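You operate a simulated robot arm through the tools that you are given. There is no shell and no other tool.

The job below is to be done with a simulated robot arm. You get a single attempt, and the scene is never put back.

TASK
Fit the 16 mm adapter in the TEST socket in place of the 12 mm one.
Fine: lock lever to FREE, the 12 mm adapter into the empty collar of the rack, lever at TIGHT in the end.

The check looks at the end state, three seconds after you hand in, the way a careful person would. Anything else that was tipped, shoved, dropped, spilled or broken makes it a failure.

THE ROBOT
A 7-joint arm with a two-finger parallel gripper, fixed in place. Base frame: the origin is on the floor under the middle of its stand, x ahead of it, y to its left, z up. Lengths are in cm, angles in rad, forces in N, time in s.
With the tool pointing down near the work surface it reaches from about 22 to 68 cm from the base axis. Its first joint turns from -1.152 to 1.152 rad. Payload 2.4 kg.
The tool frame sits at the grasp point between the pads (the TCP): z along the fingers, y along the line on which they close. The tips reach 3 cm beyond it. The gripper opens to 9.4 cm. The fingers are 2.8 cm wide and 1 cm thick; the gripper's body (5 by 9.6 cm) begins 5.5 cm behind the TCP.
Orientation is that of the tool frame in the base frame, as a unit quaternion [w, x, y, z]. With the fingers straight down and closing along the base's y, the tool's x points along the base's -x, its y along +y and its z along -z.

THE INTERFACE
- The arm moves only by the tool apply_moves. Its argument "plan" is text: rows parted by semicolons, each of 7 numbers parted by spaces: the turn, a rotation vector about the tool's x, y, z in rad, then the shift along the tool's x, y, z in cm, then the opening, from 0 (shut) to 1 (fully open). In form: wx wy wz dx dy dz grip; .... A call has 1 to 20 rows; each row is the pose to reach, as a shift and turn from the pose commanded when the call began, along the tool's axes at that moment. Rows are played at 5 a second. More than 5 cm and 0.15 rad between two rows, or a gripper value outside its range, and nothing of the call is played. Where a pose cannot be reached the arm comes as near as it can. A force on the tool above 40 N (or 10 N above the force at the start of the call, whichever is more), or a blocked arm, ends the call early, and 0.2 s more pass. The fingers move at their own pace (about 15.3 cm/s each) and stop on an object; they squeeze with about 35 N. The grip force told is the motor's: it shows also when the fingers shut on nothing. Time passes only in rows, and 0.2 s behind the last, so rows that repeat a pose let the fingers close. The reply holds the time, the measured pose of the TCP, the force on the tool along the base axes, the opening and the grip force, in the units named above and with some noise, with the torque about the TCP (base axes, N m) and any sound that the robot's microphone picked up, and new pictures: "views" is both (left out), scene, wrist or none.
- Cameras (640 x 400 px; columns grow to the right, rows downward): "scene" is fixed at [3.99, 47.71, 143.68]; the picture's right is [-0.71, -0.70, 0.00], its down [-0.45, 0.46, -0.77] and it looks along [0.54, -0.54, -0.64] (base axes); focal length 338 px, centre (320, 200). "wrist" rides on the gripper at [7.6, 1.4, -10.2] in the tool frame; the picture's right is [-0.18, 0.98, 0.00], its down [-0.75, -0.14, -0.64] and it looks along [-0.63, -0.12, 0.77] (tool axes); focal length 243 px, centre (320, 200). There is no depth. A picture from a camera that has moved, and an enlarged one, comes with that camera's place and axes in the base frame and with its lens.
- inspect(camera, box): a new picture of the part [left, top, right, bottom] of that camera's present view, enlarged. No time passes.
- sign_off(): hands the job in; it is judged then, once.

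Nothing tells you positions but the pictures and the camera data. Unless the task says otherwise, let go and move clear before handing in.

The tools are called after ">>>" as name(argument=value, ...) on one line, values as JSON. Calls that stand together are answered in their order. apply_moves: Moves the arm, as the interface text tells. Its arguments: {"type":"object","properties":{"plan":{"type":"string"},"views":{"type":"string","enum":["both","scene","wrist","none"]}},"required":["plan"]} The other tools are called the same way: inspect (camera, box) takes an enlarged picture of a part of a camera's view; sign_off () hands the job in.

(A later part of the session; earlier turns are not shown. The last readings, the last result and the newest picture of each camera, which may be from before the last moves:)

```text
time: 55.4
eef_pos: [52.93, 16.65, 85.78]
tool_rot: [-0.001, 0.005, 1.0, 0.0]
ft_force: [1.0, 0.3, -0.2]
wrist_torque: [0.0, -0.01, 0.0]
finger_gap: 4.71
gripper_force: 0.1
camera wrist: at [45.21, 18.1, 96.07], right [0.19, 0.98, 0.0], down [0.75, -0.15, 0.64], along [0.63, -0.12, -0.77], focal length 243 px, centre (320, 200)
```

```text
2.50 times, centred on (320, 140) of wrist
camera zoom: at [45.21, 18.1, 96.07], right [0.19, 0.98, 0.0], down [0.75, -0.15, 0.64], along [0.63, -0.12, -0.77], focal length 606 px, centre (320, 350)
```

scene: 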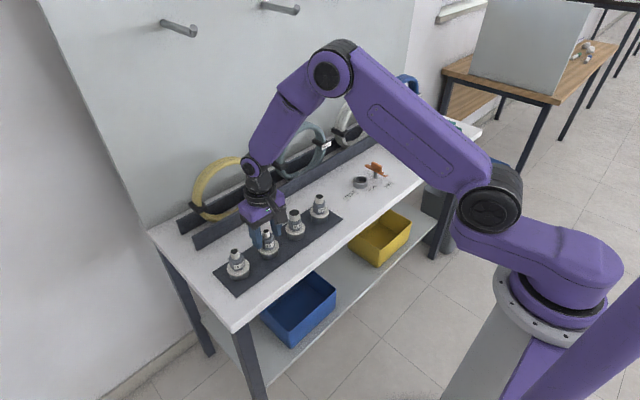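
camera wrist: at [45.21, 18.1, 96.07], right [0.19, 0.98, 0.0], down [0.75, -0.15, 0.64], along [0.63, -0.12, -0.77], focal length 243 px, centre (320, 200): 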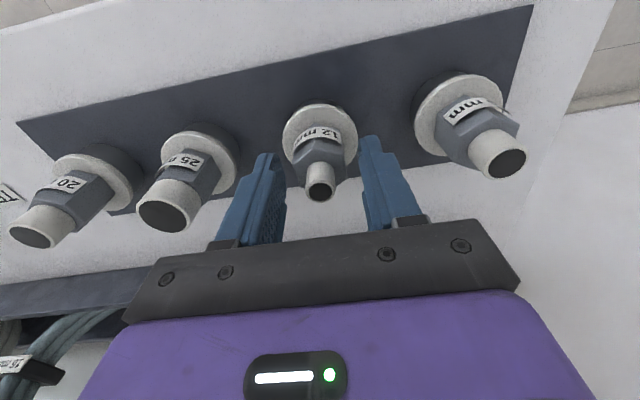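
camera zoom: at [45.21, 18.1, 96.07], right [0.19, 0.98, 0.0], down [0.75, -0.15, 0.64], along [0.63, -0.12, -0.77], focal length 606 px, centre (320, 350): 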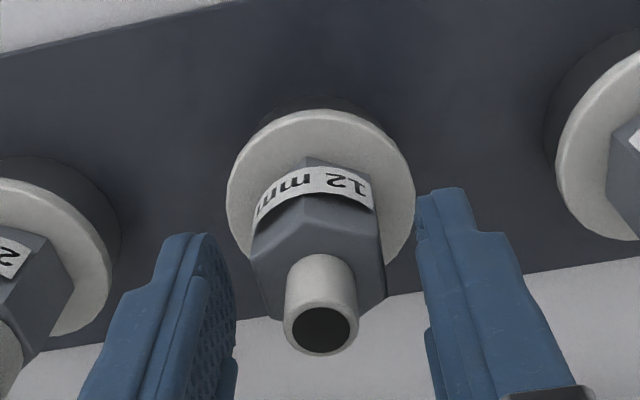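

The 12 mm adapter stands fully seated and upright in the rack. Next I'll rise and move above the 16 mm adapter.

>>> apply_moves(plan="0 0 0 0 0 -1.5 0.5; 0 0 0 0 0 -3.5 0.5; 0 0 0 0 0 -6 0.6; 0 0 0 0 0 -8.5 0.8; 0 0 0 0 2 -8.8 1; 0 0 0 0 4.5 -8.8 1; 0 0 0 0 7 -8.8 1; 0 0 0 0 9 -8.8 1; 0 0 0 0 9 -8.8 1", views="both")

>>> inspect(camera="wrist", box=[260, 50, 380, 170])

>>> inspect(camera="scene", box=[210, 190, 310, 290])

```text
time: 57.4
eef_pos: [52.88, 25.42, 94.72]
tool_rot: [0.0, 0.005, 1.0, 0.0]
ft_force: [-0.4, -0.1, -0.7]
wrist_torque: [-0.03, 0.03, 0.0]
finger_gap: 9.42
gripper_force: 0.0
camera wrist: at [45.24, 27.09, 104.92], right [0.19, 0.98, 0.0], down [0.75, -0.15, 0.64], along [0.63, -0.12, -0.77], focal length 243 px, centre (320, 200)
```

scene: 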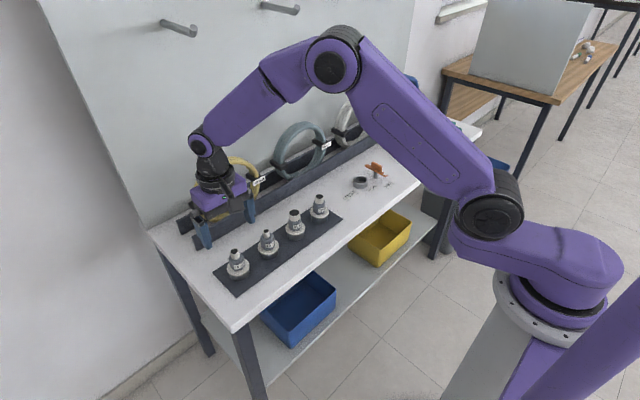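
wrist: 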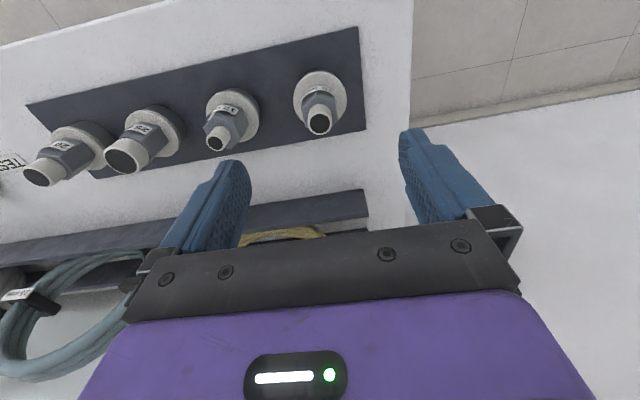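

```text
3.33 times, centred on (320, 110) of wrist
camera zoom: at [45.24, 27.09, 104.92], right [0.19, 0.98, 0.0], down [0.75, -0.15, 0.64], along [0.63, -0.12, -0.77], focal length 809 px, centre (320, 500)
```

zoom: 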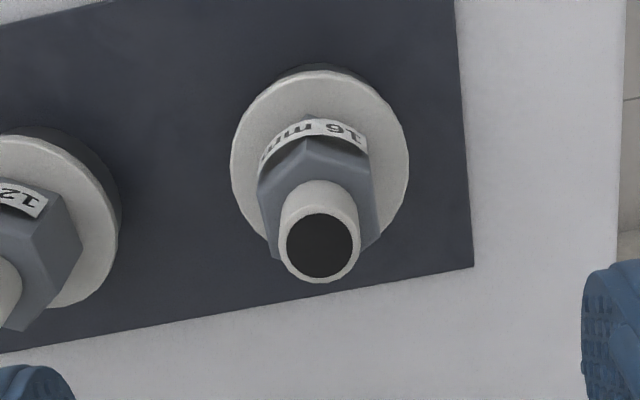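

```text
4.00 times, centred on (260, 240) of scene
camera zoom: at [3.99, 47.71, 143.68], right [-0.71, -0.7, 0.0], down [-0.45, 0.46, -0.77], along [0.54, -0.54, -0.64], focal length 1353 px, centre (560, 40)
```

zoom: 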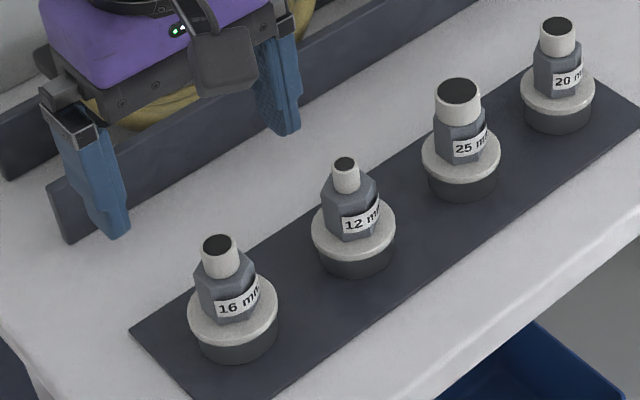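

The 16 mm adapter has the same hex orientation as the 12 mm and is centred under the tool. I'll descend over it with the fingers half open.

>>> apply_moves(plan="0 0 0 0 0 1 0.6; 0 0 0 0 0 2.5 0.5; 0 0 0 0 0 4 0.5; 0 0 0 0 0 5.5 0.5; 0 0 0 0 0 7 0.5; 0 0 0 0 0 8 0.5; 0 0 0 0 0 8 0.5", views="both")

>>> inspect(camera="wrist", box=[240, 60, 400, 220])

>>> inspect(camera="scene", box=[205, 220, 285, 300])

```text
time: 59.0
eef_pos: [53.17, 25.58, 86.67]
tool_rot: [0.0, 0.006, 1.0, 0.0]
ft_force: [0.1, -0.4, -0.4]
wrist_torque: [0.01, -0.03, -0.01]
finger_gap: 4.68
gripper_force: 0.0
camera wrist: at [45.29, 27.13, 96.87], right [0.19, 0.98, 0.0], down [0.75, -0.15, 0.64], along [0.63, -0.12, -0.77], focal length 243 px, centre (320, 200)
```

scene: 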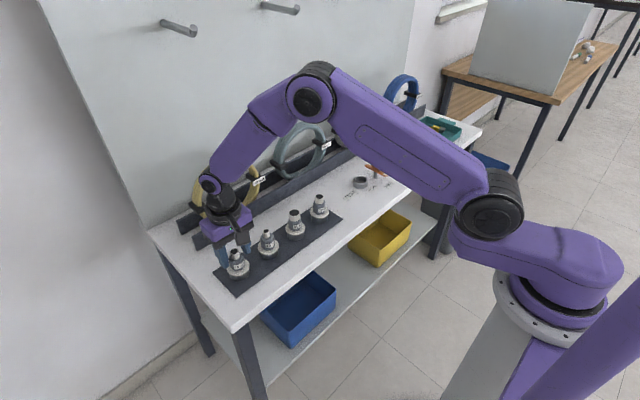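
wrist: 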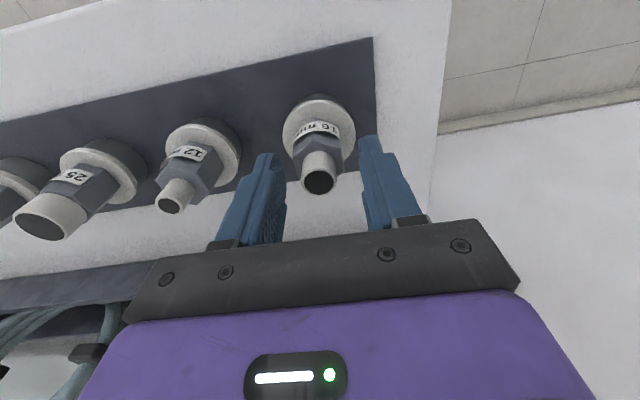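

```text
2.50 times, centred on (320, 140) of wrist
camera zoom: at [45.29, 27.13, 96.87], right [0.19, 0.98, 0.0], down [0.75, -0.15, 0.64], along [0.63, -0.12, -0.77], focal length 606 px, centre (320, 350)
```

zoom: 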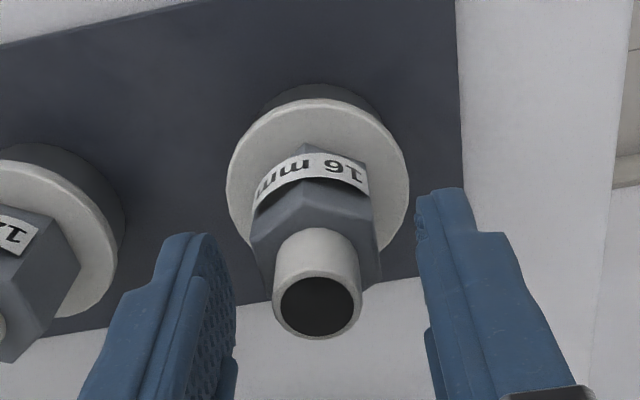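

```text
5.00 times, centred on (245, 260) of scene
camera zoom: at [3.99, 47.71, 143.68], right [-0.71, -0.7, 0.0], down [-0.45, 0.46, -0.77], along [0.54, -0.54, -0.64], focal length 1691 px, centre (695, -100)
```

zoom: 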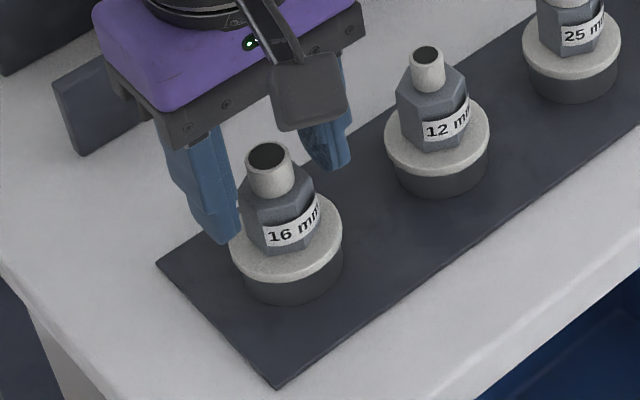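

>>> apply_moves(plan="0 0 0 0 -0.02 0.8 0.5; 0 0 0 0 -0.02 1.5 0.5; 0 0 0 0 -0.02 2 0.5; 0 0 0 0 -0.02 2.2 0.5; 0 0 0 0 -0.02 2.2 0.5; 0 0 0 0 -0.02 2.2 0.2; 0 0 0 0 -0.02 2.2 0; 0 0 0 0 -0.02 2.2 0; 0 0 0 0 -0.02 2.2 0", views="both")

>>> inspect(camera="wrist", box=[240, 80, 400, 240])

>>> inspect(camera="scene", box=[205, 220, 285, 300])

```text
time: 61.0
eef_pos: [52.97, 25.45, 84.42]
tool_rot: [0.001, 0.005, 1.0, 0.001]
ft_force: [0.4, 0.9, -0.4]
wrist_torque: [-0.03, -0.02, -0.02]
finger_gap: 3.27
gripper_force: 34.6
camera wrist: at [45.2, 27.09, 94.67], right [0.19, 0.98, 0.0], down [0.75, -0.15, 0.64], along [0.63, -0.12, -0.77], focal length 243 px, centre (320, 200)
```

scene: 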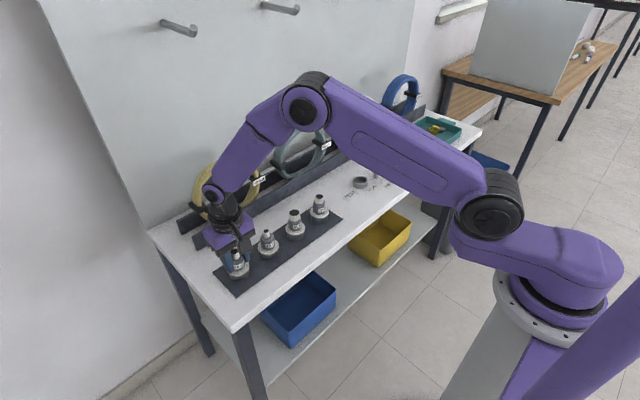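
wrist: 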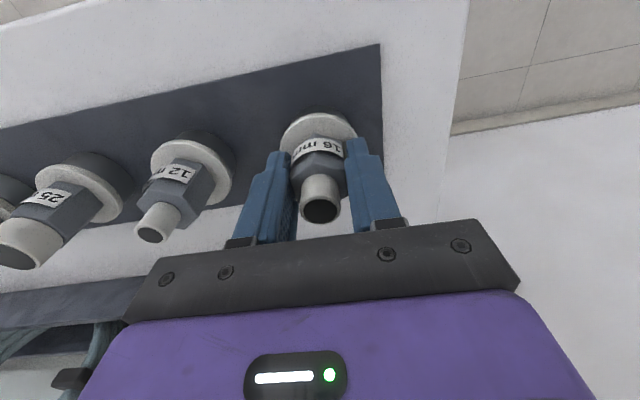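

```text
2.50 times, centred on (320, 160) of wrist
camera zoom: at [45.2, 27.09, 94.67], right [0.19, 0.98, 0.0], down [0.75, -0.15, 0.64], along [0.63, -0.12, -0.77], focal length 606 px, centre (320, 300)
```

zoom: 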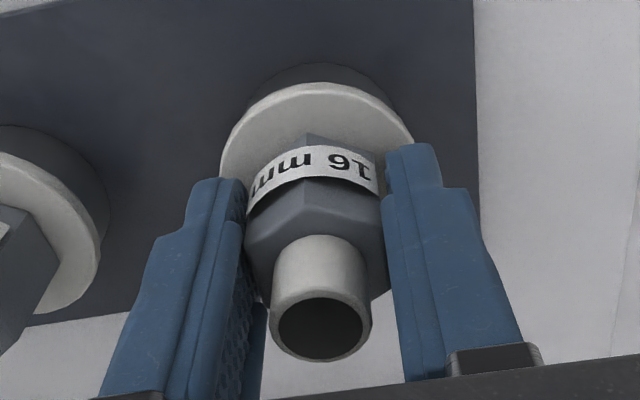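

```text
5.00 times, centred on (245, 260) of scene
camera zoom: at [3.99, 47.71, 143.68], right [-0.71, -0.7, 0.0], down [-0.45, 0.46, -0.77], along [0.54, -0.54, -0.64], focal length 1691 px, centre (695, -100)
```

zoom: 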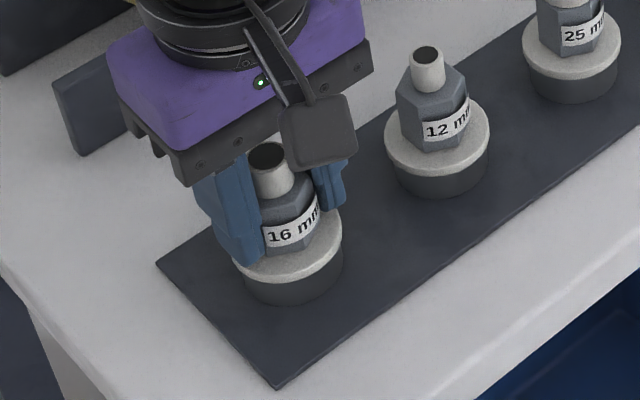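

The grip on the 16 mm adapter matches my earlier grip on the 12 mm one. I'll lift it slowly.

>>> apply_moves(plan="0 0 0 0 0 -0.2 0; 0 0 0 0 0 -0.4 0; 0 0 0 0 0 -0.6 0; 0 0 0 0 0 -0.8 0; 0 0 0 0 0 -1 0; 0 0 0 0 0 -1.2 0; 0 0 0 0 0 -1.4 0; 0 0 0 0 0 -1.6 0; 0 0 0 0 0 -1.8 0; 0 0 0 0 0 -2 0; 0 0 0 0 0 -2.3 0; 0 0 0 0 0 -2.6 0; 0 0 0 0 0 -2.9 0; 0 0 0 0 0 -3.2 0; 0 0 0 0 0 -3.6 0; 0 0 0 0 0 -4 0; 0 0 0 0 0 -4 0", views="both")

>>> inspect(camera="scene", box=[205, 200, 285, 300])

>>> inspect(camera="wrist", box=[260, 60, 380, 180])

```text
time: 64.6
eef_pos: [53.0, 25.39, 88.55]
tool_rot: [0.001, 0.004, 1.0, 0.0]
ft_force: [-0.1, 0.8, -1.5]
wrist_torque: [0.01, 0.01, 0.04]
finger_gap: 3.27
gripper_force: 34.9
camera wrist: at [45.27, 27.03, 98.65], right [0.19, 0.98, 0.0], down [0.75, -0.15, 0.64], along [0.63, -0.12, -0.77], focal length 243 px, centre (320, 200)
```

scene: 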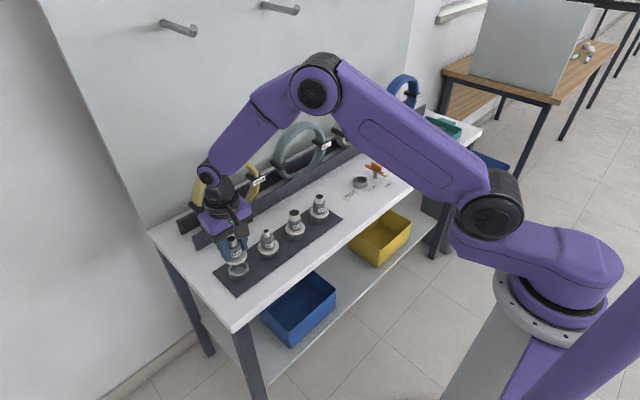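
wrist: 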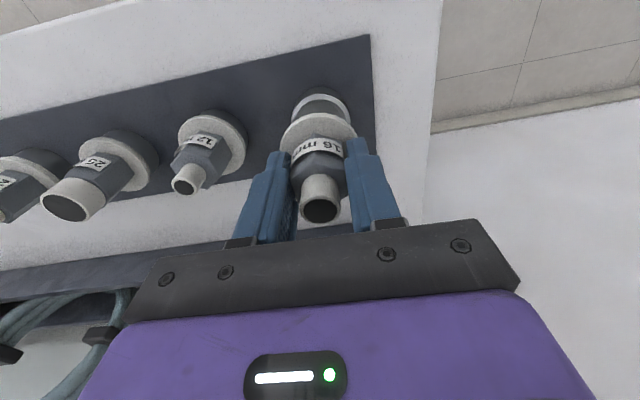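

```text
4.00 times, centred on (245, 250) of scene
camera zoom: at [3.99, 47.71, 143.68], right [-0.71, -0.7, 0.0], down [-0.45, 0.46, -0.77], along [0.54, -0.54, -0.64], focal length 1353 px, centre (620, 0)
```

zoom: 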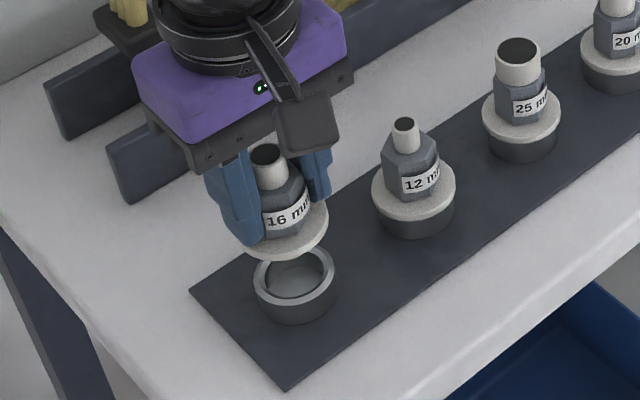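

```text
3.33 times, centred on (320, 120) of wrist
camera zoom: at [45.27, 27.03, 98.65], right [0.19, 0.98, 0.0], down [0.75, -0.15, 0.64], along [0.63, -0.12, -0.77], focal length 809 px, centre (320, 467)
```

zoom: 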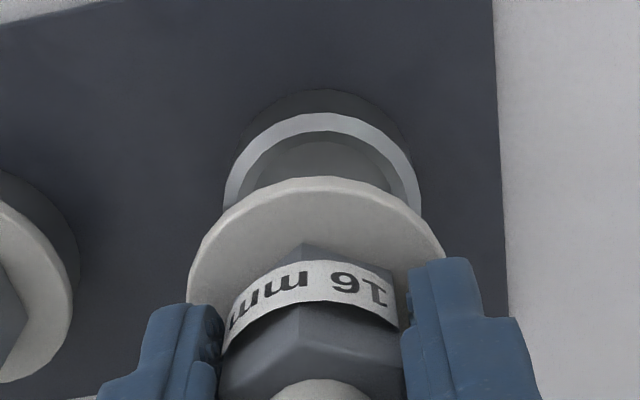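

The 16 mm adapter is out and held. I'll lift it higher and carry it to the TEST socket along the same clear route.

>>> apply_moves(plan="0 0 0 0 0 -0.5 0; 0 0 0 0 0 -1.2 0; 0 0 0 0 0 -2.2 0; 0 0 0 0 0 -3.4 0; 0 0 0 0 0 -4.6 0; 0 0 0 0 0 -5.8 0; 0 0 0 0 0 -7 0; 0 0 0 0 0 -7.6 0; 0 0 0 0 0 -7.6 0", views="none")

>>> apply_moves(plan="0 0 0 0 -0.8 0 0; 0 0 0 -0.1 -2.2 0 0; 0 0 0 -0.2 -4.2 0 0; 0 0 0 -0.3 -6.5 0 0; 0 0 0 -0.5 -9 0 0; 0 0 0 -0.6 -11.5 0 0; 0 0 0 -0.7 -14 0 0; 0 0 0 -0.8 -16.5 0 0; 0 0 0 -1 -19 0 0; 0 0 0 -1.1 -21.5 0 0; 0 0 0 -1.2 -24 0 0; 0 0 0 -1.3 -26.5 0 0; 0 0 0 -1.4 -29 0 0; 0 0 0 -1.6 -31.5 0 0; 0 0 0 -1.8 -34 0 0; 0 0 0 -1.9 -36.5 0 0; 0 0 0 -2 -38.5 0 0; 0 0 0 -2 -40 0 0; 0 0 0 -2 -40 0 0", views="none")

>>> apply_moves(plan="0 0 0 -0.1 -1 0 0; 0 0 0 -0.2 -2.5 0 0; 0 0 0 -0.3 -4.5 0 0; 0 0 0 -0.4 -6.2 0 0; 0 0 0 -0.4 -7.2 0 0; 0 0 0 -0.4 -7.46 0 0; 0 0 0 -0.4 -7.46 0 0", views="both")

>>> inspect(camera="wrist", box=[220, 50, 400, 200])

>>> inspect(camera="scene", box=[320, 110, 420, 210])

```text
time: 66.6
eef_pos: [53.11, 25.45, 96.14]
tool_rot: [0.001, 0.005, 1.0, 0.0]
ft_force: [-0.6, 0.2, -1.4]
wrist_torque: [0.0, 0.03, 0.01]
finger_gap: 3.33
gripper_force: 34.6
```

```text
time: 70.6
eef_pos: [54.58, -14.43, 95.96]
tool_rot: [0.0, 0.005, 1.0, 0.0]
ft_force: [0.7, 0.9, -0.9]
wrist_torque: [-0.01, 0.01, 0.0]
finger_gap: 3.3
gripper_force: 35.2
```

```text
time: 72.2
eef_pos: [54.85, -21.89, 96.1]
tool_rot: [0.0, 0.005, 1.0, 0.0]
ft_force: [0.4, -0.8, -1.4]
wrist_torque: [-0.04, 0.0, 0.02]
finger_gap: 3.3
gripper_force: 35.1
camera wrist: at [47.14, -20.36, 106.19], right [0.19, 0.98, 0.0], down [0.75, -0.15, 0.64], along [0.63, -0.12, -0.77], focal length 243 px, centre (320, 200)
```

scene: 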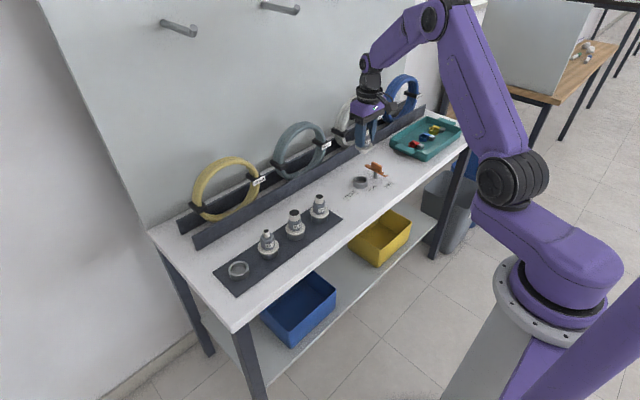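
wrist: 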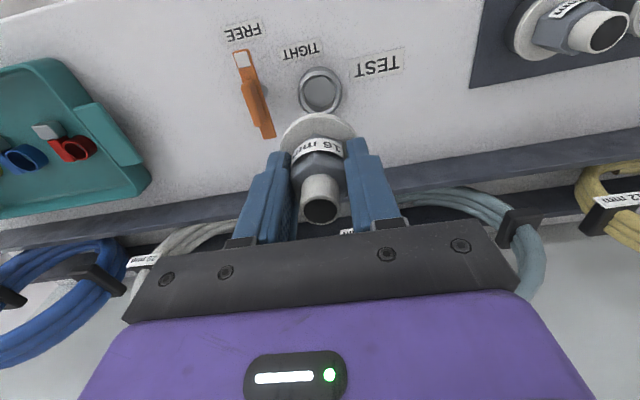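

```text
2.67 times, centred on (310, 125) of wrist
camera zoom: at [47.14, -20.36, 106.19], right [0.19, 0.98, 0.0], down [0.75, -0.15, 0.64], along [0.63, -0.12, -0.77], focal length 647 px, centre (347, 400)
```

zoom: 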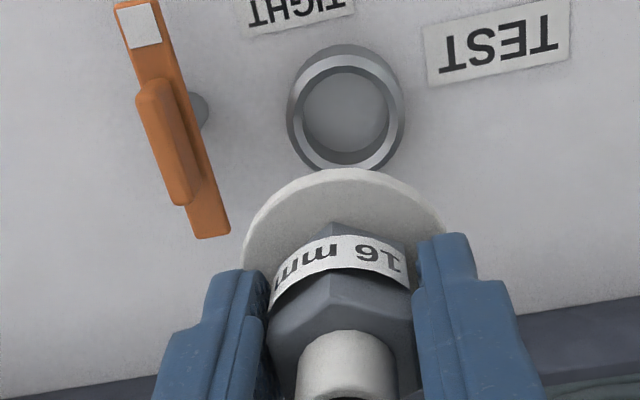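

```text
4.00 times, centred on (370, 160) of scene
camera zoom: at [3.99, 47.71, 143.68], right [-0.71, -0.7, 0.0], down [-0.45, 0.46, -0.77], along [0.54, -0.54, -0.64], focal length 1353 px, centre (120, 360)
```

zoom: 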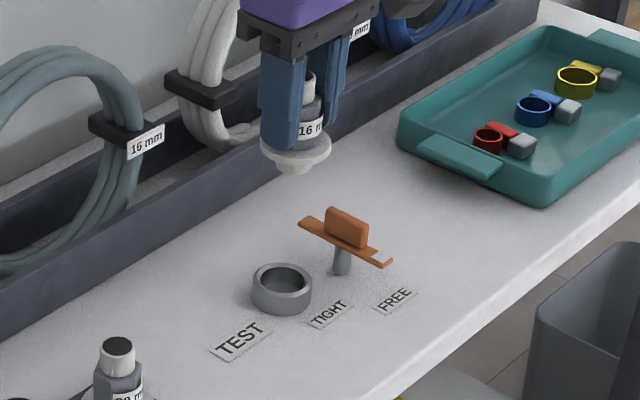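

The adapter is above the TEST socket and centred in column. I'll descend to just above it and compare with the earlier reference.

>>> apply_moves(plan="0 0 0 0 0 0.8 0; 0 0 0 0 0 2 0; 0 0 0 0 0 3.4 0; 0 0 0 0 0 4.8 0; 0 0 0 0 0 6.2 0; 0 0 0 0 0 7.2 0; 0 0 0 0 0 7.8 0; 0 0 0 0 0 7.8 0", views="both")

>>> inspect(camera="wrist", box=[260, 60, 380, 180])

>>> inspect(camera="scene", box=[330, 130, 400, 200])

```text
time: 74.0
eef_pos: [55.02, -22.03, 88.18]
tool_rot: [0.0, 0.005, 1.0, 0.0]
ft_force: [-0.5, -0.4, -1.8]
wrist_torque: [-0.01, 0.01, 0.02]
finger_gap: 3.29
gripper_force: 35.2
camera wrist: at [47.26, -20.4, 98.51], right [0.19, 0.98, 0.0], down [0.75, -0.15, 0.64], along [0.63, -0.12, -0.77], focal length 243 px, centre (320, 200)
```

scene: 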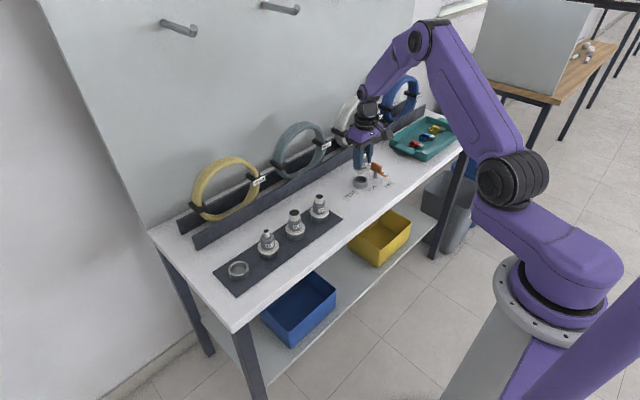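
wrist: 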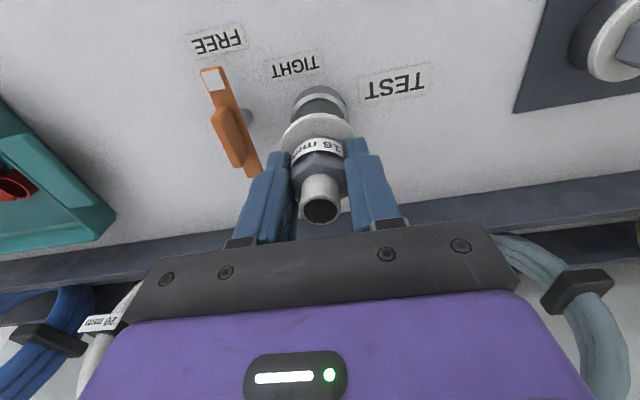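

```text
3.33 times, centred on (320, 120) of wrist
camera zoom: at [47.26, -20.4, 98.51], right [0.19, 0.98, 0.0], down [0.75, -0.15, 0.64], along [0.63, -0.12, -0.77], focal length 809 px, centre (320, 467)
```

zoom: 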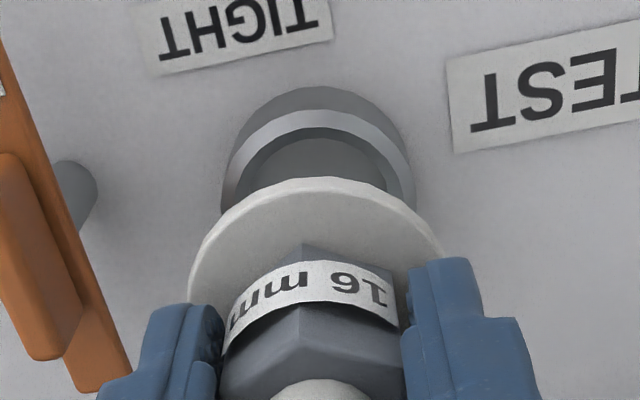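

```text
5.71 times, centred on (365, 165) of scene
camera zoom: at [3.99, 47.71, 143.68], right [-0.71, -0.7, 0.0], down [-0.45, 0.46, -0.77], along [0.54, -0.54, -0.64], focal length 1932 px, centre (63, 400)
```

zoom: 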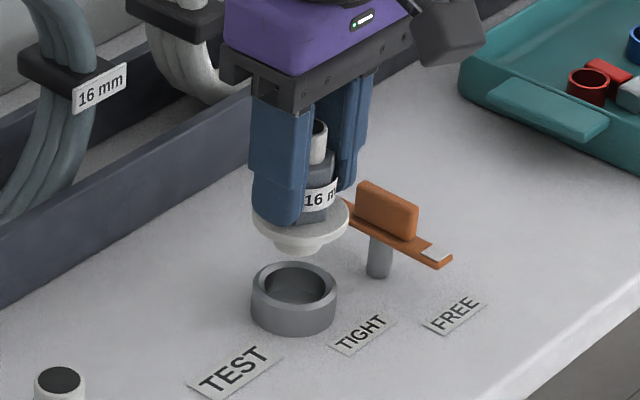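

The view matches the reference closely. I'll lower slowly into the socket.

>>> apply_moves(plan="0 0 0 0 0 0.3 0; 0 0 0 0 0 0.6 0; 0 0 0 0 0 0.9 0; 0 0 0 0 0 1.2 0; 0 0 0 0 0 1.5 0; 0 0 0 0 0 1.8 0; 0 0 0 0 0 2 0; 0 0 0 0 0 2.2 0; 0 0 0 0 0 2.4 0; 0 0 0 0 0 2.6 0; 0 0 0 0 0 2.8 0; 0 0 0 0 0 3 0; 0 0 0 0 0 3.2 0; 0 0 0 0 0 3.4 0; 0 0 0 0 0 3.4 0", views="scene")

>>> inspect(camera="scene", box=[330, 140, 400, 200])

>>> inspect(camera="wrist", box=[260, 60, 380, 180])

```text
time: 77.2
eef_pos: [55.0, -21.95, 84.82]
tool_rot: [0.0, 0.006, 1.0, 0.0]
ft_force: [0.6, -0.1, -1.9]
wrist_torque: [0.01, -0.01, 0.01]
finger_gap: 3.29
gripper_force: 35.1
```

scene: 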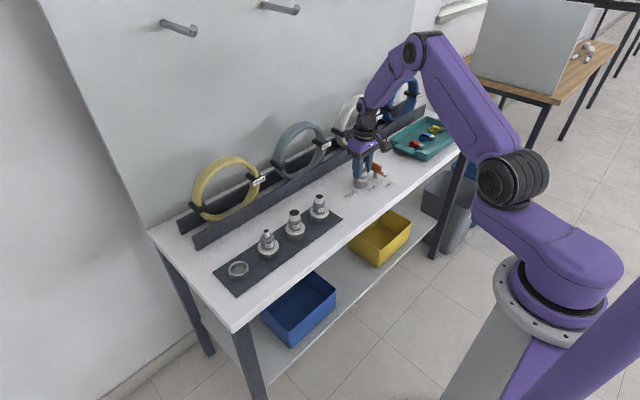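

```text
6.67 times, centred on (365, 170) of scene
camera zoom: at [3.99, 47.71, 143.68], right [-0.71, -0.7, 0.0], down [-0.45, 0.46, -0.77], along [0.54, -0.54, -0.64], focal length 2254 px, centre (20, 400)
```

zoom: 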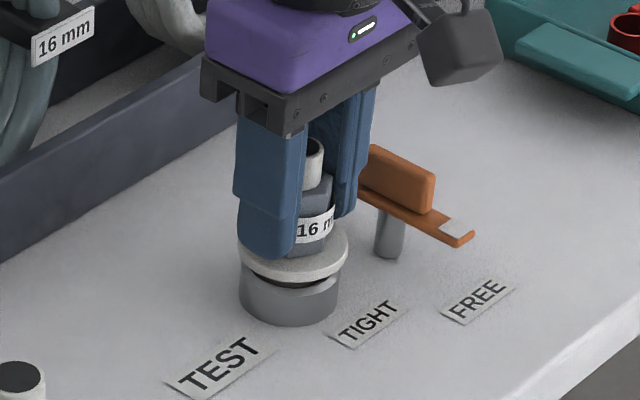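

```text
3.33 times, centred on (320, 120) of wrist
camera zoom: at [47.21, -20.44, 95.04], right [0.19, 0.98, 0.0], down [0.75, -0.15, 0.64], along [0.63, -0.12, -0.77], focal length 809 px, centre (320, 467)
```

zoom: 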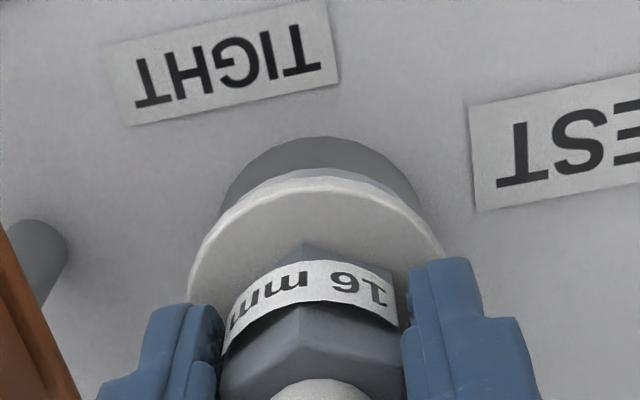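

The spigot is inside the socket with about 0.6 cm to go and no contact force. I'll lower in fine steps until the flange seats.

>>> apply_moves(plan="0 0 0 0 0 0.15 0; 0 0 0 0 0 0.3 0; 0 0 0 0 0 0.45 0; 0 0 0 0 0 0.55 0; 0 0 0 0 0 0.65 0; 0 0 0 0 0 0.65 0", views="none")

>>> inspect(camera="scene", box=[330, 140, 400, 200])

```text
time: 78.6
eef_pos: [54.87, -21.94, 84.29]
tool_rot: [0.0, 0.005, 1.0, 0.0]
ft_force: [0.6, 0.2, -0.1]
wrist_torque: [0.0, -0.01, -0.01]
finger_gap: 3.29
gripper_force: 34.7
```

```text
6.67 times, centred on (365, 170) of scene
camera zoom: at [3.99, 47.71, 143.68], right [-0.71, -0.7, 0.0], down [-0.45, 0.46, -0.77], along [0.54, -0.54, -0.64], focal length 2254 px, centre (20, 400)
```

zoom: 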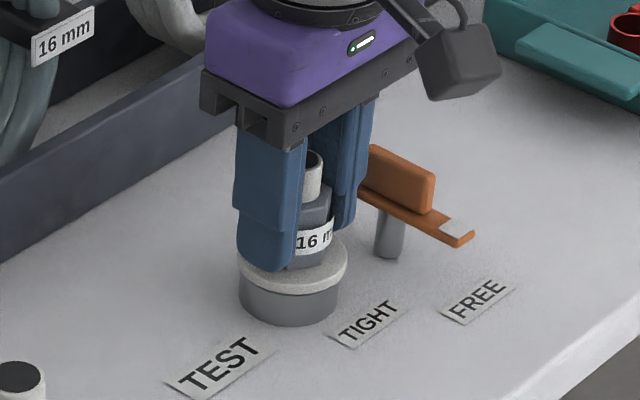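

>>> apply_moves(plan="0 0 0 0 0 0.06 0; 0 0 0 0 0 0.12 0; 0 0 0 0 0 0.18 0; 0 0 0 0 0 0.18 0", views="none")

```text
time: 79.6
eef_pos: [54.88, -22.06, 84.06]
tool_rot: [0.0, 0.005, 1.0, 0.0]
ft_force: [-1.6, 0.3, 8.1]
wrist_torque: [-0.05, 0.14, -0.03]
finger_gap: 3.31
gripper_force: 34.7
```

The flange makes contact at 8 N, so it is seated. I'll relieve the pressure, release and rise clear.

>>> apply_moves(plan="0 0 0 0 0 -0.08 0; 0 0 0 0 0 -0.08 0; 0 0 0 0 0 -0.08 0.2; 0 0 0 0 0 -0.08 0.45; 0 0 0 0 0 -0.08 0.5; 0 0 0 0 0 -0.08 0.5; 0 0 0 0 0 -0.6 0.5; 0 0 0 0 0 -1.5 0.5; 0 0 0 0 0 -1.5 0.5", views="both")

>>> inspect(camera="scene", box=[330, 140, 400, 200])

>>> inspect(camera="wrist", box=[240, 60, 400, 220])

```text
time: 81.6
eef_pos: [55.08, -21.98, 85.48]
tool_rot: [0.0, 0.006, 1.0, 0.0]
ft_force: [-0.1, 0.1, 0.8]
wrist_torque: [-0.02, 0.0, -0.01]
finger_gap: 4.7
gripper_force: 0.0
camera wrist: at [47.21, -20.33, 95.71], right [0.19, 0.98, 0.0], down [0.75, -0.15, 0.64], along [0.63, -0.12, -0.77], focal length 243 px, centre (320, 200)
```

scene: 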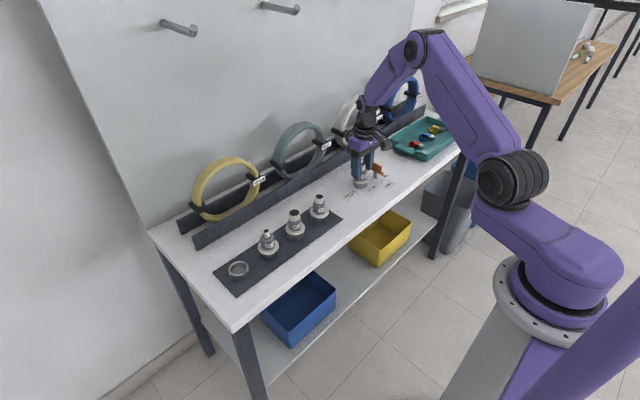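
wrist: 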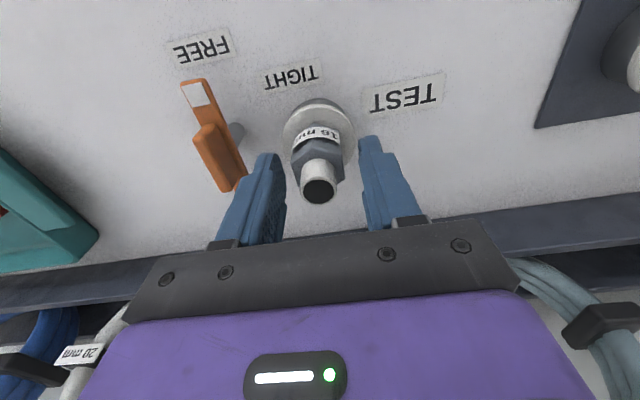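

```text
6.67 times, centred on (365, 170) of scene
camera zoom: at [3.99, 47.71, 143.68], right [-0.71, -0.7, 0.0], down [-0.45, 0.46, -0.77], along [0.54, -0.54, -0.64], focal length 2254 px, centre (20, 400)
```

zoom: 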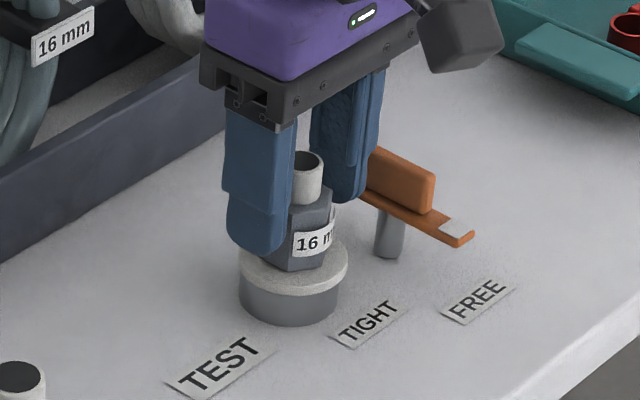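

```text
2.50 times, centred on (320, 140) of wrist
camera zoom: at [47.21, -20.33, 95.71], right [0.19, 0.98, 0.0], down [0.75, -0.15, 0.64], along [0.63, -0.12, -0.77], focal length 606 px, centre (320, 350)
```

zoom: 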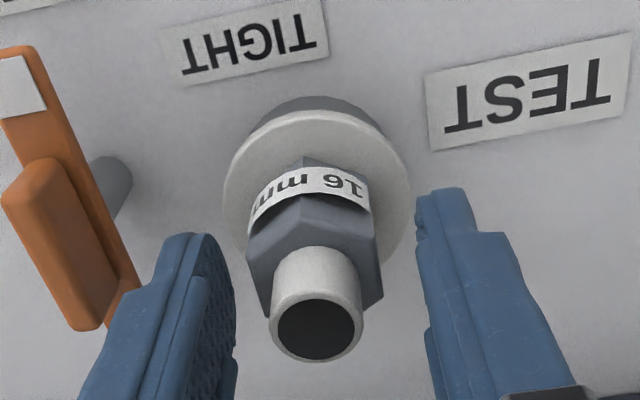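

The 16 mm adapter is seated in the TEST socket. I'll rise and go back above the lever to turn it to TIGHT.

>>> apply_moves(plan="0 0 0 0 0 -1.5 0.5; 0 0 0 0 0 -3.5 0.5; 0 0 0 0 0 -6 0.5; 0 0 0 0 0 -8 0.5; 0 0 0 0.3 -1.5 -8.2 0.5; 0 0 0 0.7 -3.8 -8.2 0.5; 0 0 0 1.2 -6.1 -8.2 0.5; 0 0 0 1.2 -6.1 -8.2 0.5", views="both")

>>> inspect(camera="wrist", box=[240, 30, 400, 170])

>>> inspect(camera="scene", box=[330, 130, 410, 200])

```text
time: 83.4
eef_pos: [53.7, -28.18, 93.6]
tool_rot: [0.0, 0.006, 1.0, -0.001]
ft_force: [-0.9, 0.6, -0.1]
wrist_torque: [0.02, 0.0, -0.01]
finger_gap: 4.68
gripper_force: 0.1
camera wrist: at [45.99, -26.58, 103.85], right [0.19, 0.98, 0.0], down [0.75, -0.15, 0.64], along [0.63, -0.12, -0.77], focal length 243 px, centre (320, 200)
```

scene: 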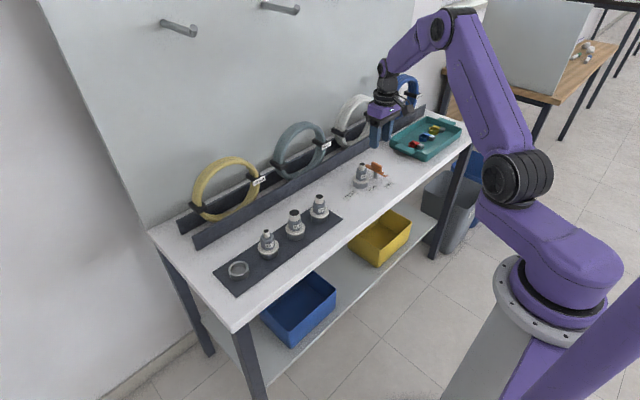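
wrist: 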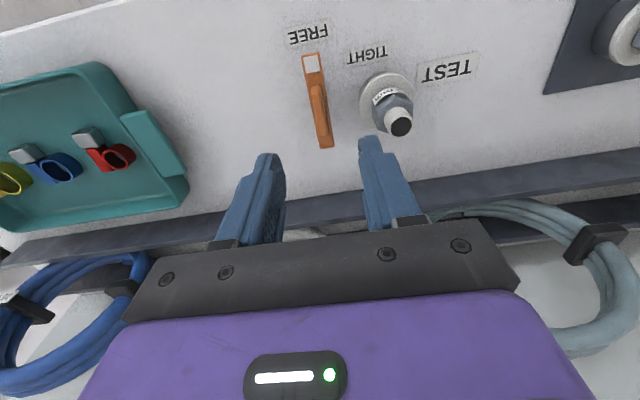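

```text
2.86 times, centred on (320, 100) of wrist
camera zoom: at [45.99, -26.58, 103.85], right [0.19, 0.98, 0.0], down [0.75, -0.15, 0.64], along [0.63, -0.12, -0.77], focal length 693 px, centre (320, 486)
```

zoom: 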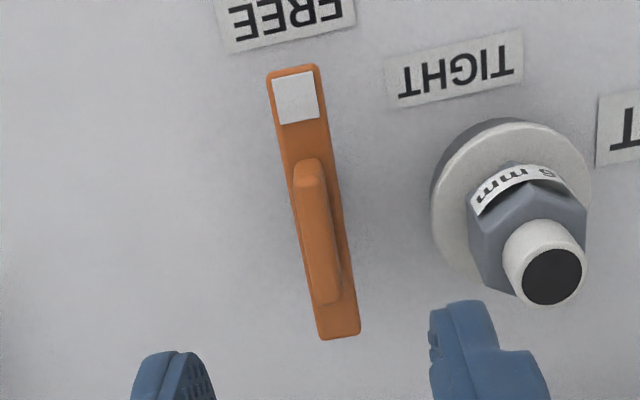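

```text
5.71 times, centred on (370, 165) of scene
camera zoom: at [3.99, 47.71, 143.68], right [-0.71, -0.7, 0.0], down [-0.45, 0.46, -0.77], along [0.54, -0.54, -0.64], focal length 1932 px, centre (34, 400)
```

zoom: 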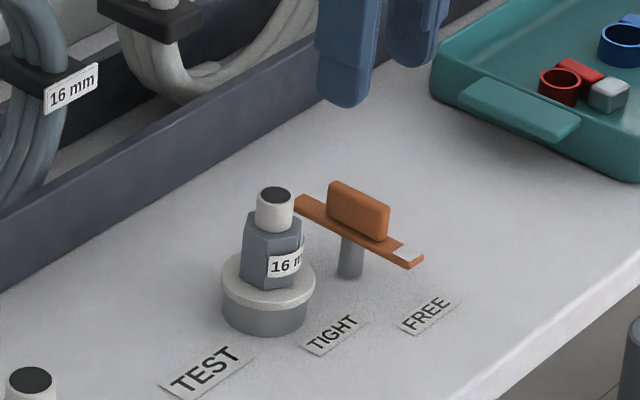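

The lever is untouched at FREE and the fin is centred under the tool. I'll descend and grip it as before.

>>> apply_moves(plan="0 0 0 0.05 -0.04 1.5 0.4; 0 0 0 0.05 -0.04 3.5 0.4; 0 0 0 0.05 -0.04 5.5 0.4; 0 0 0 0.05 -0.04 7.2 0.4; 0 0 0 0.05 -0.04 8.3 0.4; 0 0 0 0.05 -0.04 8.9 0.4; 0 0 0 0.05 -0.04 8.9 0.4", views="wrist")

>>> inspect(camera="wrist", box=[240, 60, 400, 220])

>>> inspect(camera="scene", box=[330, 130, 410, 200])

```text
time: 85.0
eef_pos: [53.67, -28.1, 84.69]
tool_rot: [-0.001, 0.005, 1.0, 0.0]
ft_force: [-0.2, 1.0, 0.3]
wrist_torque: [0.01, 0.0, 0.01]
finger_gap: 3.75
gripper_force: 0.0
camera wrist: at [45.84, -26.56, 94.99], right [0.19, 0.98, 0.0], down [0.75, -0.15, 0.64], along [0.63, -0.12, -0.77], focal length 243 px, centre (320, 200)
```

wrist: 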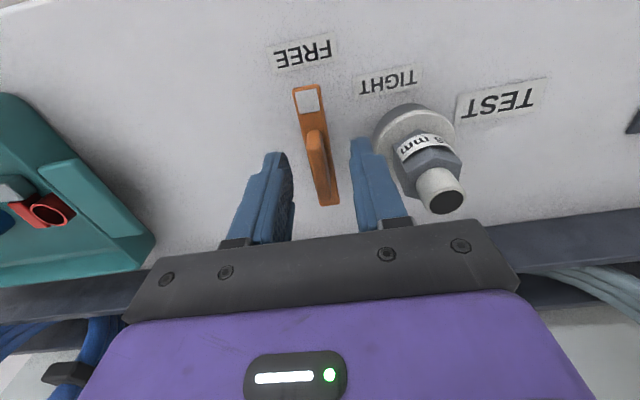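

```text
2.50 times, centred on (320, 140) of wrist
camera zoom: at [45.84, -26.56, 94.99], right [0.19, 0.98, 0.0], down [0.75, -0.15, 0.64], along [0.63, -0.12, -0.77], focal length 606 px, centre (320, 350)
```

zoom: 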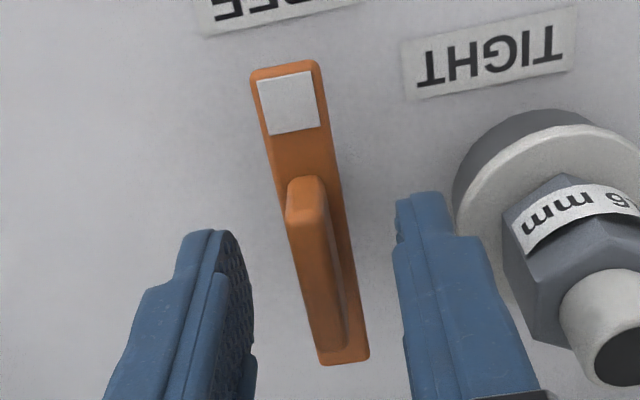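

```text
5.71 times, centred on (370, 165) of scene
camera zoom: at [3.99, 47.71, 143.68], right [-0.71, -0.7, 0.0], down [-0.45, 0.46, -0.77], along [0.54, -0.54, -0.64], focal length 1932 px, centre (34, 400)
```

zoom: 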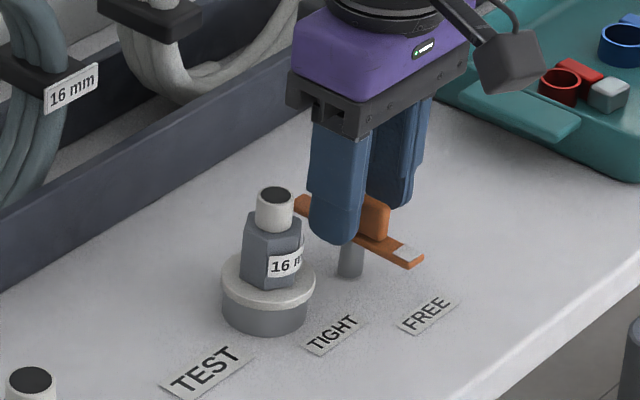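

>>> apply_moves(plan="0 0 0 0 0 0 0.2; 0 0 0 0 0 0 0; 0 0 0 0 0 0 0; 0 0 0 0 0 0 0", views="none")

```text
time: 86.0
eef_pos: [53.74, -28.18, 84.81]
tool_rot: [0.0, 0.006, 1.0, 0.0]
ft_force: [2.0, -4.5, -2.5]
wrist_torque: [-0.05, 0.02, -0.01]
finger_gap: 0.87
gripper_force: 42.4
```

The fin is gripped with low side load. I'll turn the lever clockwise back toward TIGHT.

>>> apply_moves(plan="0 0 0.08 0 0 0 0; 0 0 0.18 0 0 0 0; 0 0 0.28 0 0 0 0; 0 0 0.38 0 0 0 0; 0 0 0.48 0 0 0 0; 0 0 0.58 0 0 0 0; 0 0 0.68 0 0 0 0; 0 0 0.78 0 0 0 0; 0 0 0.88 0 0 0 0; 0 0 0.88 0 0 0 0", views="wrist")

```text
time: 88.2
eef_pos: [53.74, -27.97, 84.75]
tool_rot: [0.0, 0.431, 0.902, -0.001]
ft_force: [2.6, -0.1, 8.7]
wrist_torque: [1.02, 0.83, -0.01]
finger_gap: 0.89
gripper_force: 42.6
camera wrist: at [49.84, -21.14, 95.0], right [0.88, 0.47, 0.0], down [0.36, -0.68, 0.64], along [0.3, -0.56, -0.77], focal length 243 px, centre (320, 200)
```

wrist: 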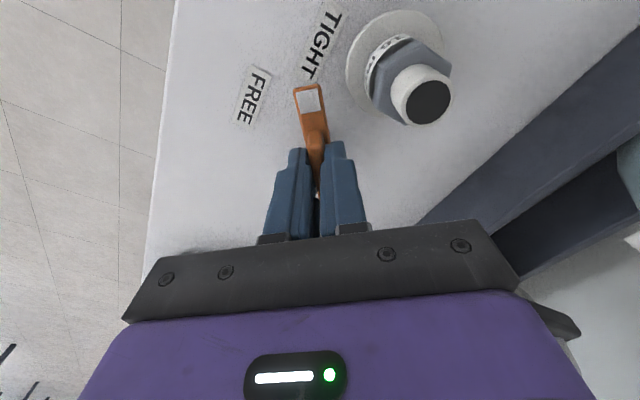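

>>> apply_moves(plan="0 0 0.1 0 0 0 0; 0 0 0.2 0 0 0 0; 0 0 0.3 0 0 0 0; 0 0 0.4 0 0 0 0; 0 0 0.5 0 0 0 0; 0 0 0.58 0 0 0 0; 0 0 0.58 0 0 0 0", views="both")

>>> inspect(camera="scene", box=[330, 130, 410, 200])

>>> inspect(camera="wrist", box=[240, 0, 440, 170])

```text
time: 89.8
eef_pos: [53.85, -28.04, 84.85]
tool_rot: [0.001, 0.67, 0.742, 0.001]
ft_force: [15.7, 9.9, -11.3]
wrist_torque: [-0.61, -0.3, 0.04]
finger_gap: 0.88
gripper_force: 43.1
camera wrist: at [54.27, -20.19, 95.0], right [1.0, -0.08, 0.0], down [-0.07, -0.76, 0.64], along [-0.05, -0.64, -0.77], focal length 243 px, centre (320, 200)
```

scene: 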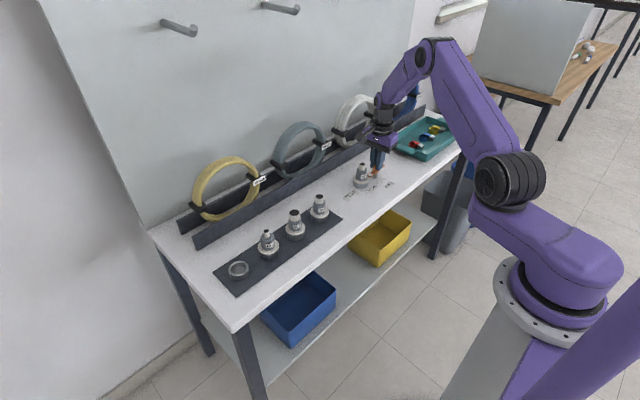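
wrist: 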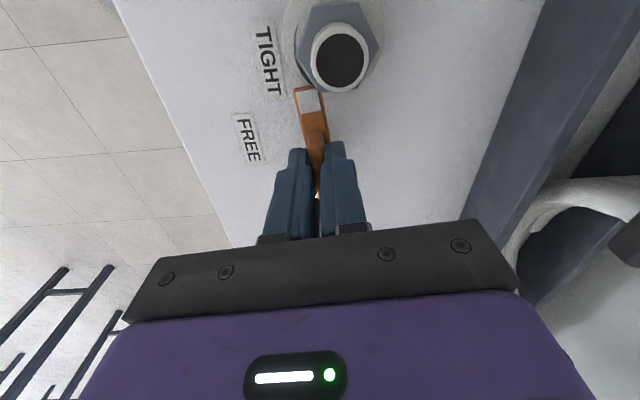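

```text
5.71 times, centred on (370, 165) of scene
camera zoom: at [4.04, 47.73, 143.67], right [-0.71, -0.7, 0.0], down [-0.45, 0.46, -0.77], along [0.54, -0.54, -0.64], focal length 1932 px, centre (34, 400)
```

zoom: 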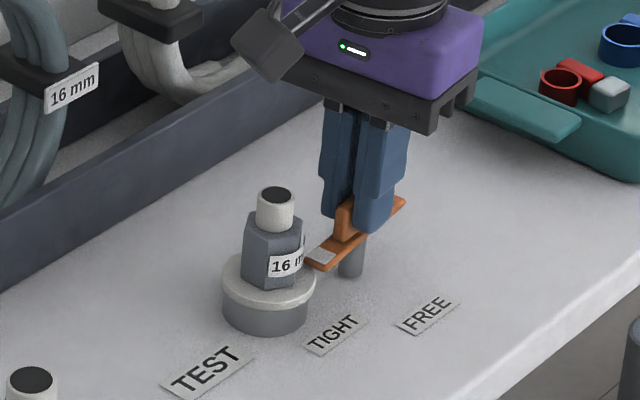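

```text
2.35 times, centred on (340, 85) of wrist
camera zoom: at [54.27, -20.19, 95.0], right [1.0, -0.08, 0.0], down [-0.07, -0.76, 0.64], along [-0.05, -0.64, -0.77], focal length 571 px, centre (273, 471)
```

zoom: 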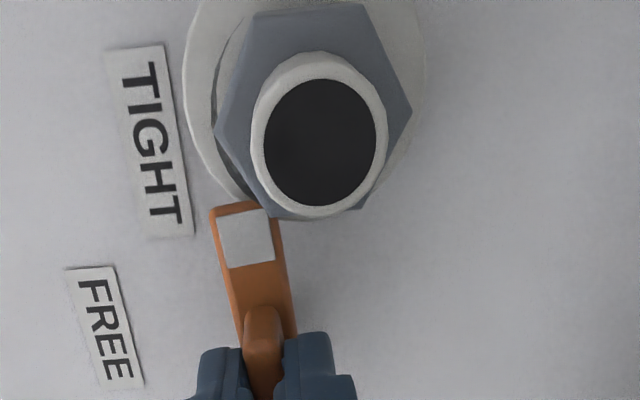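

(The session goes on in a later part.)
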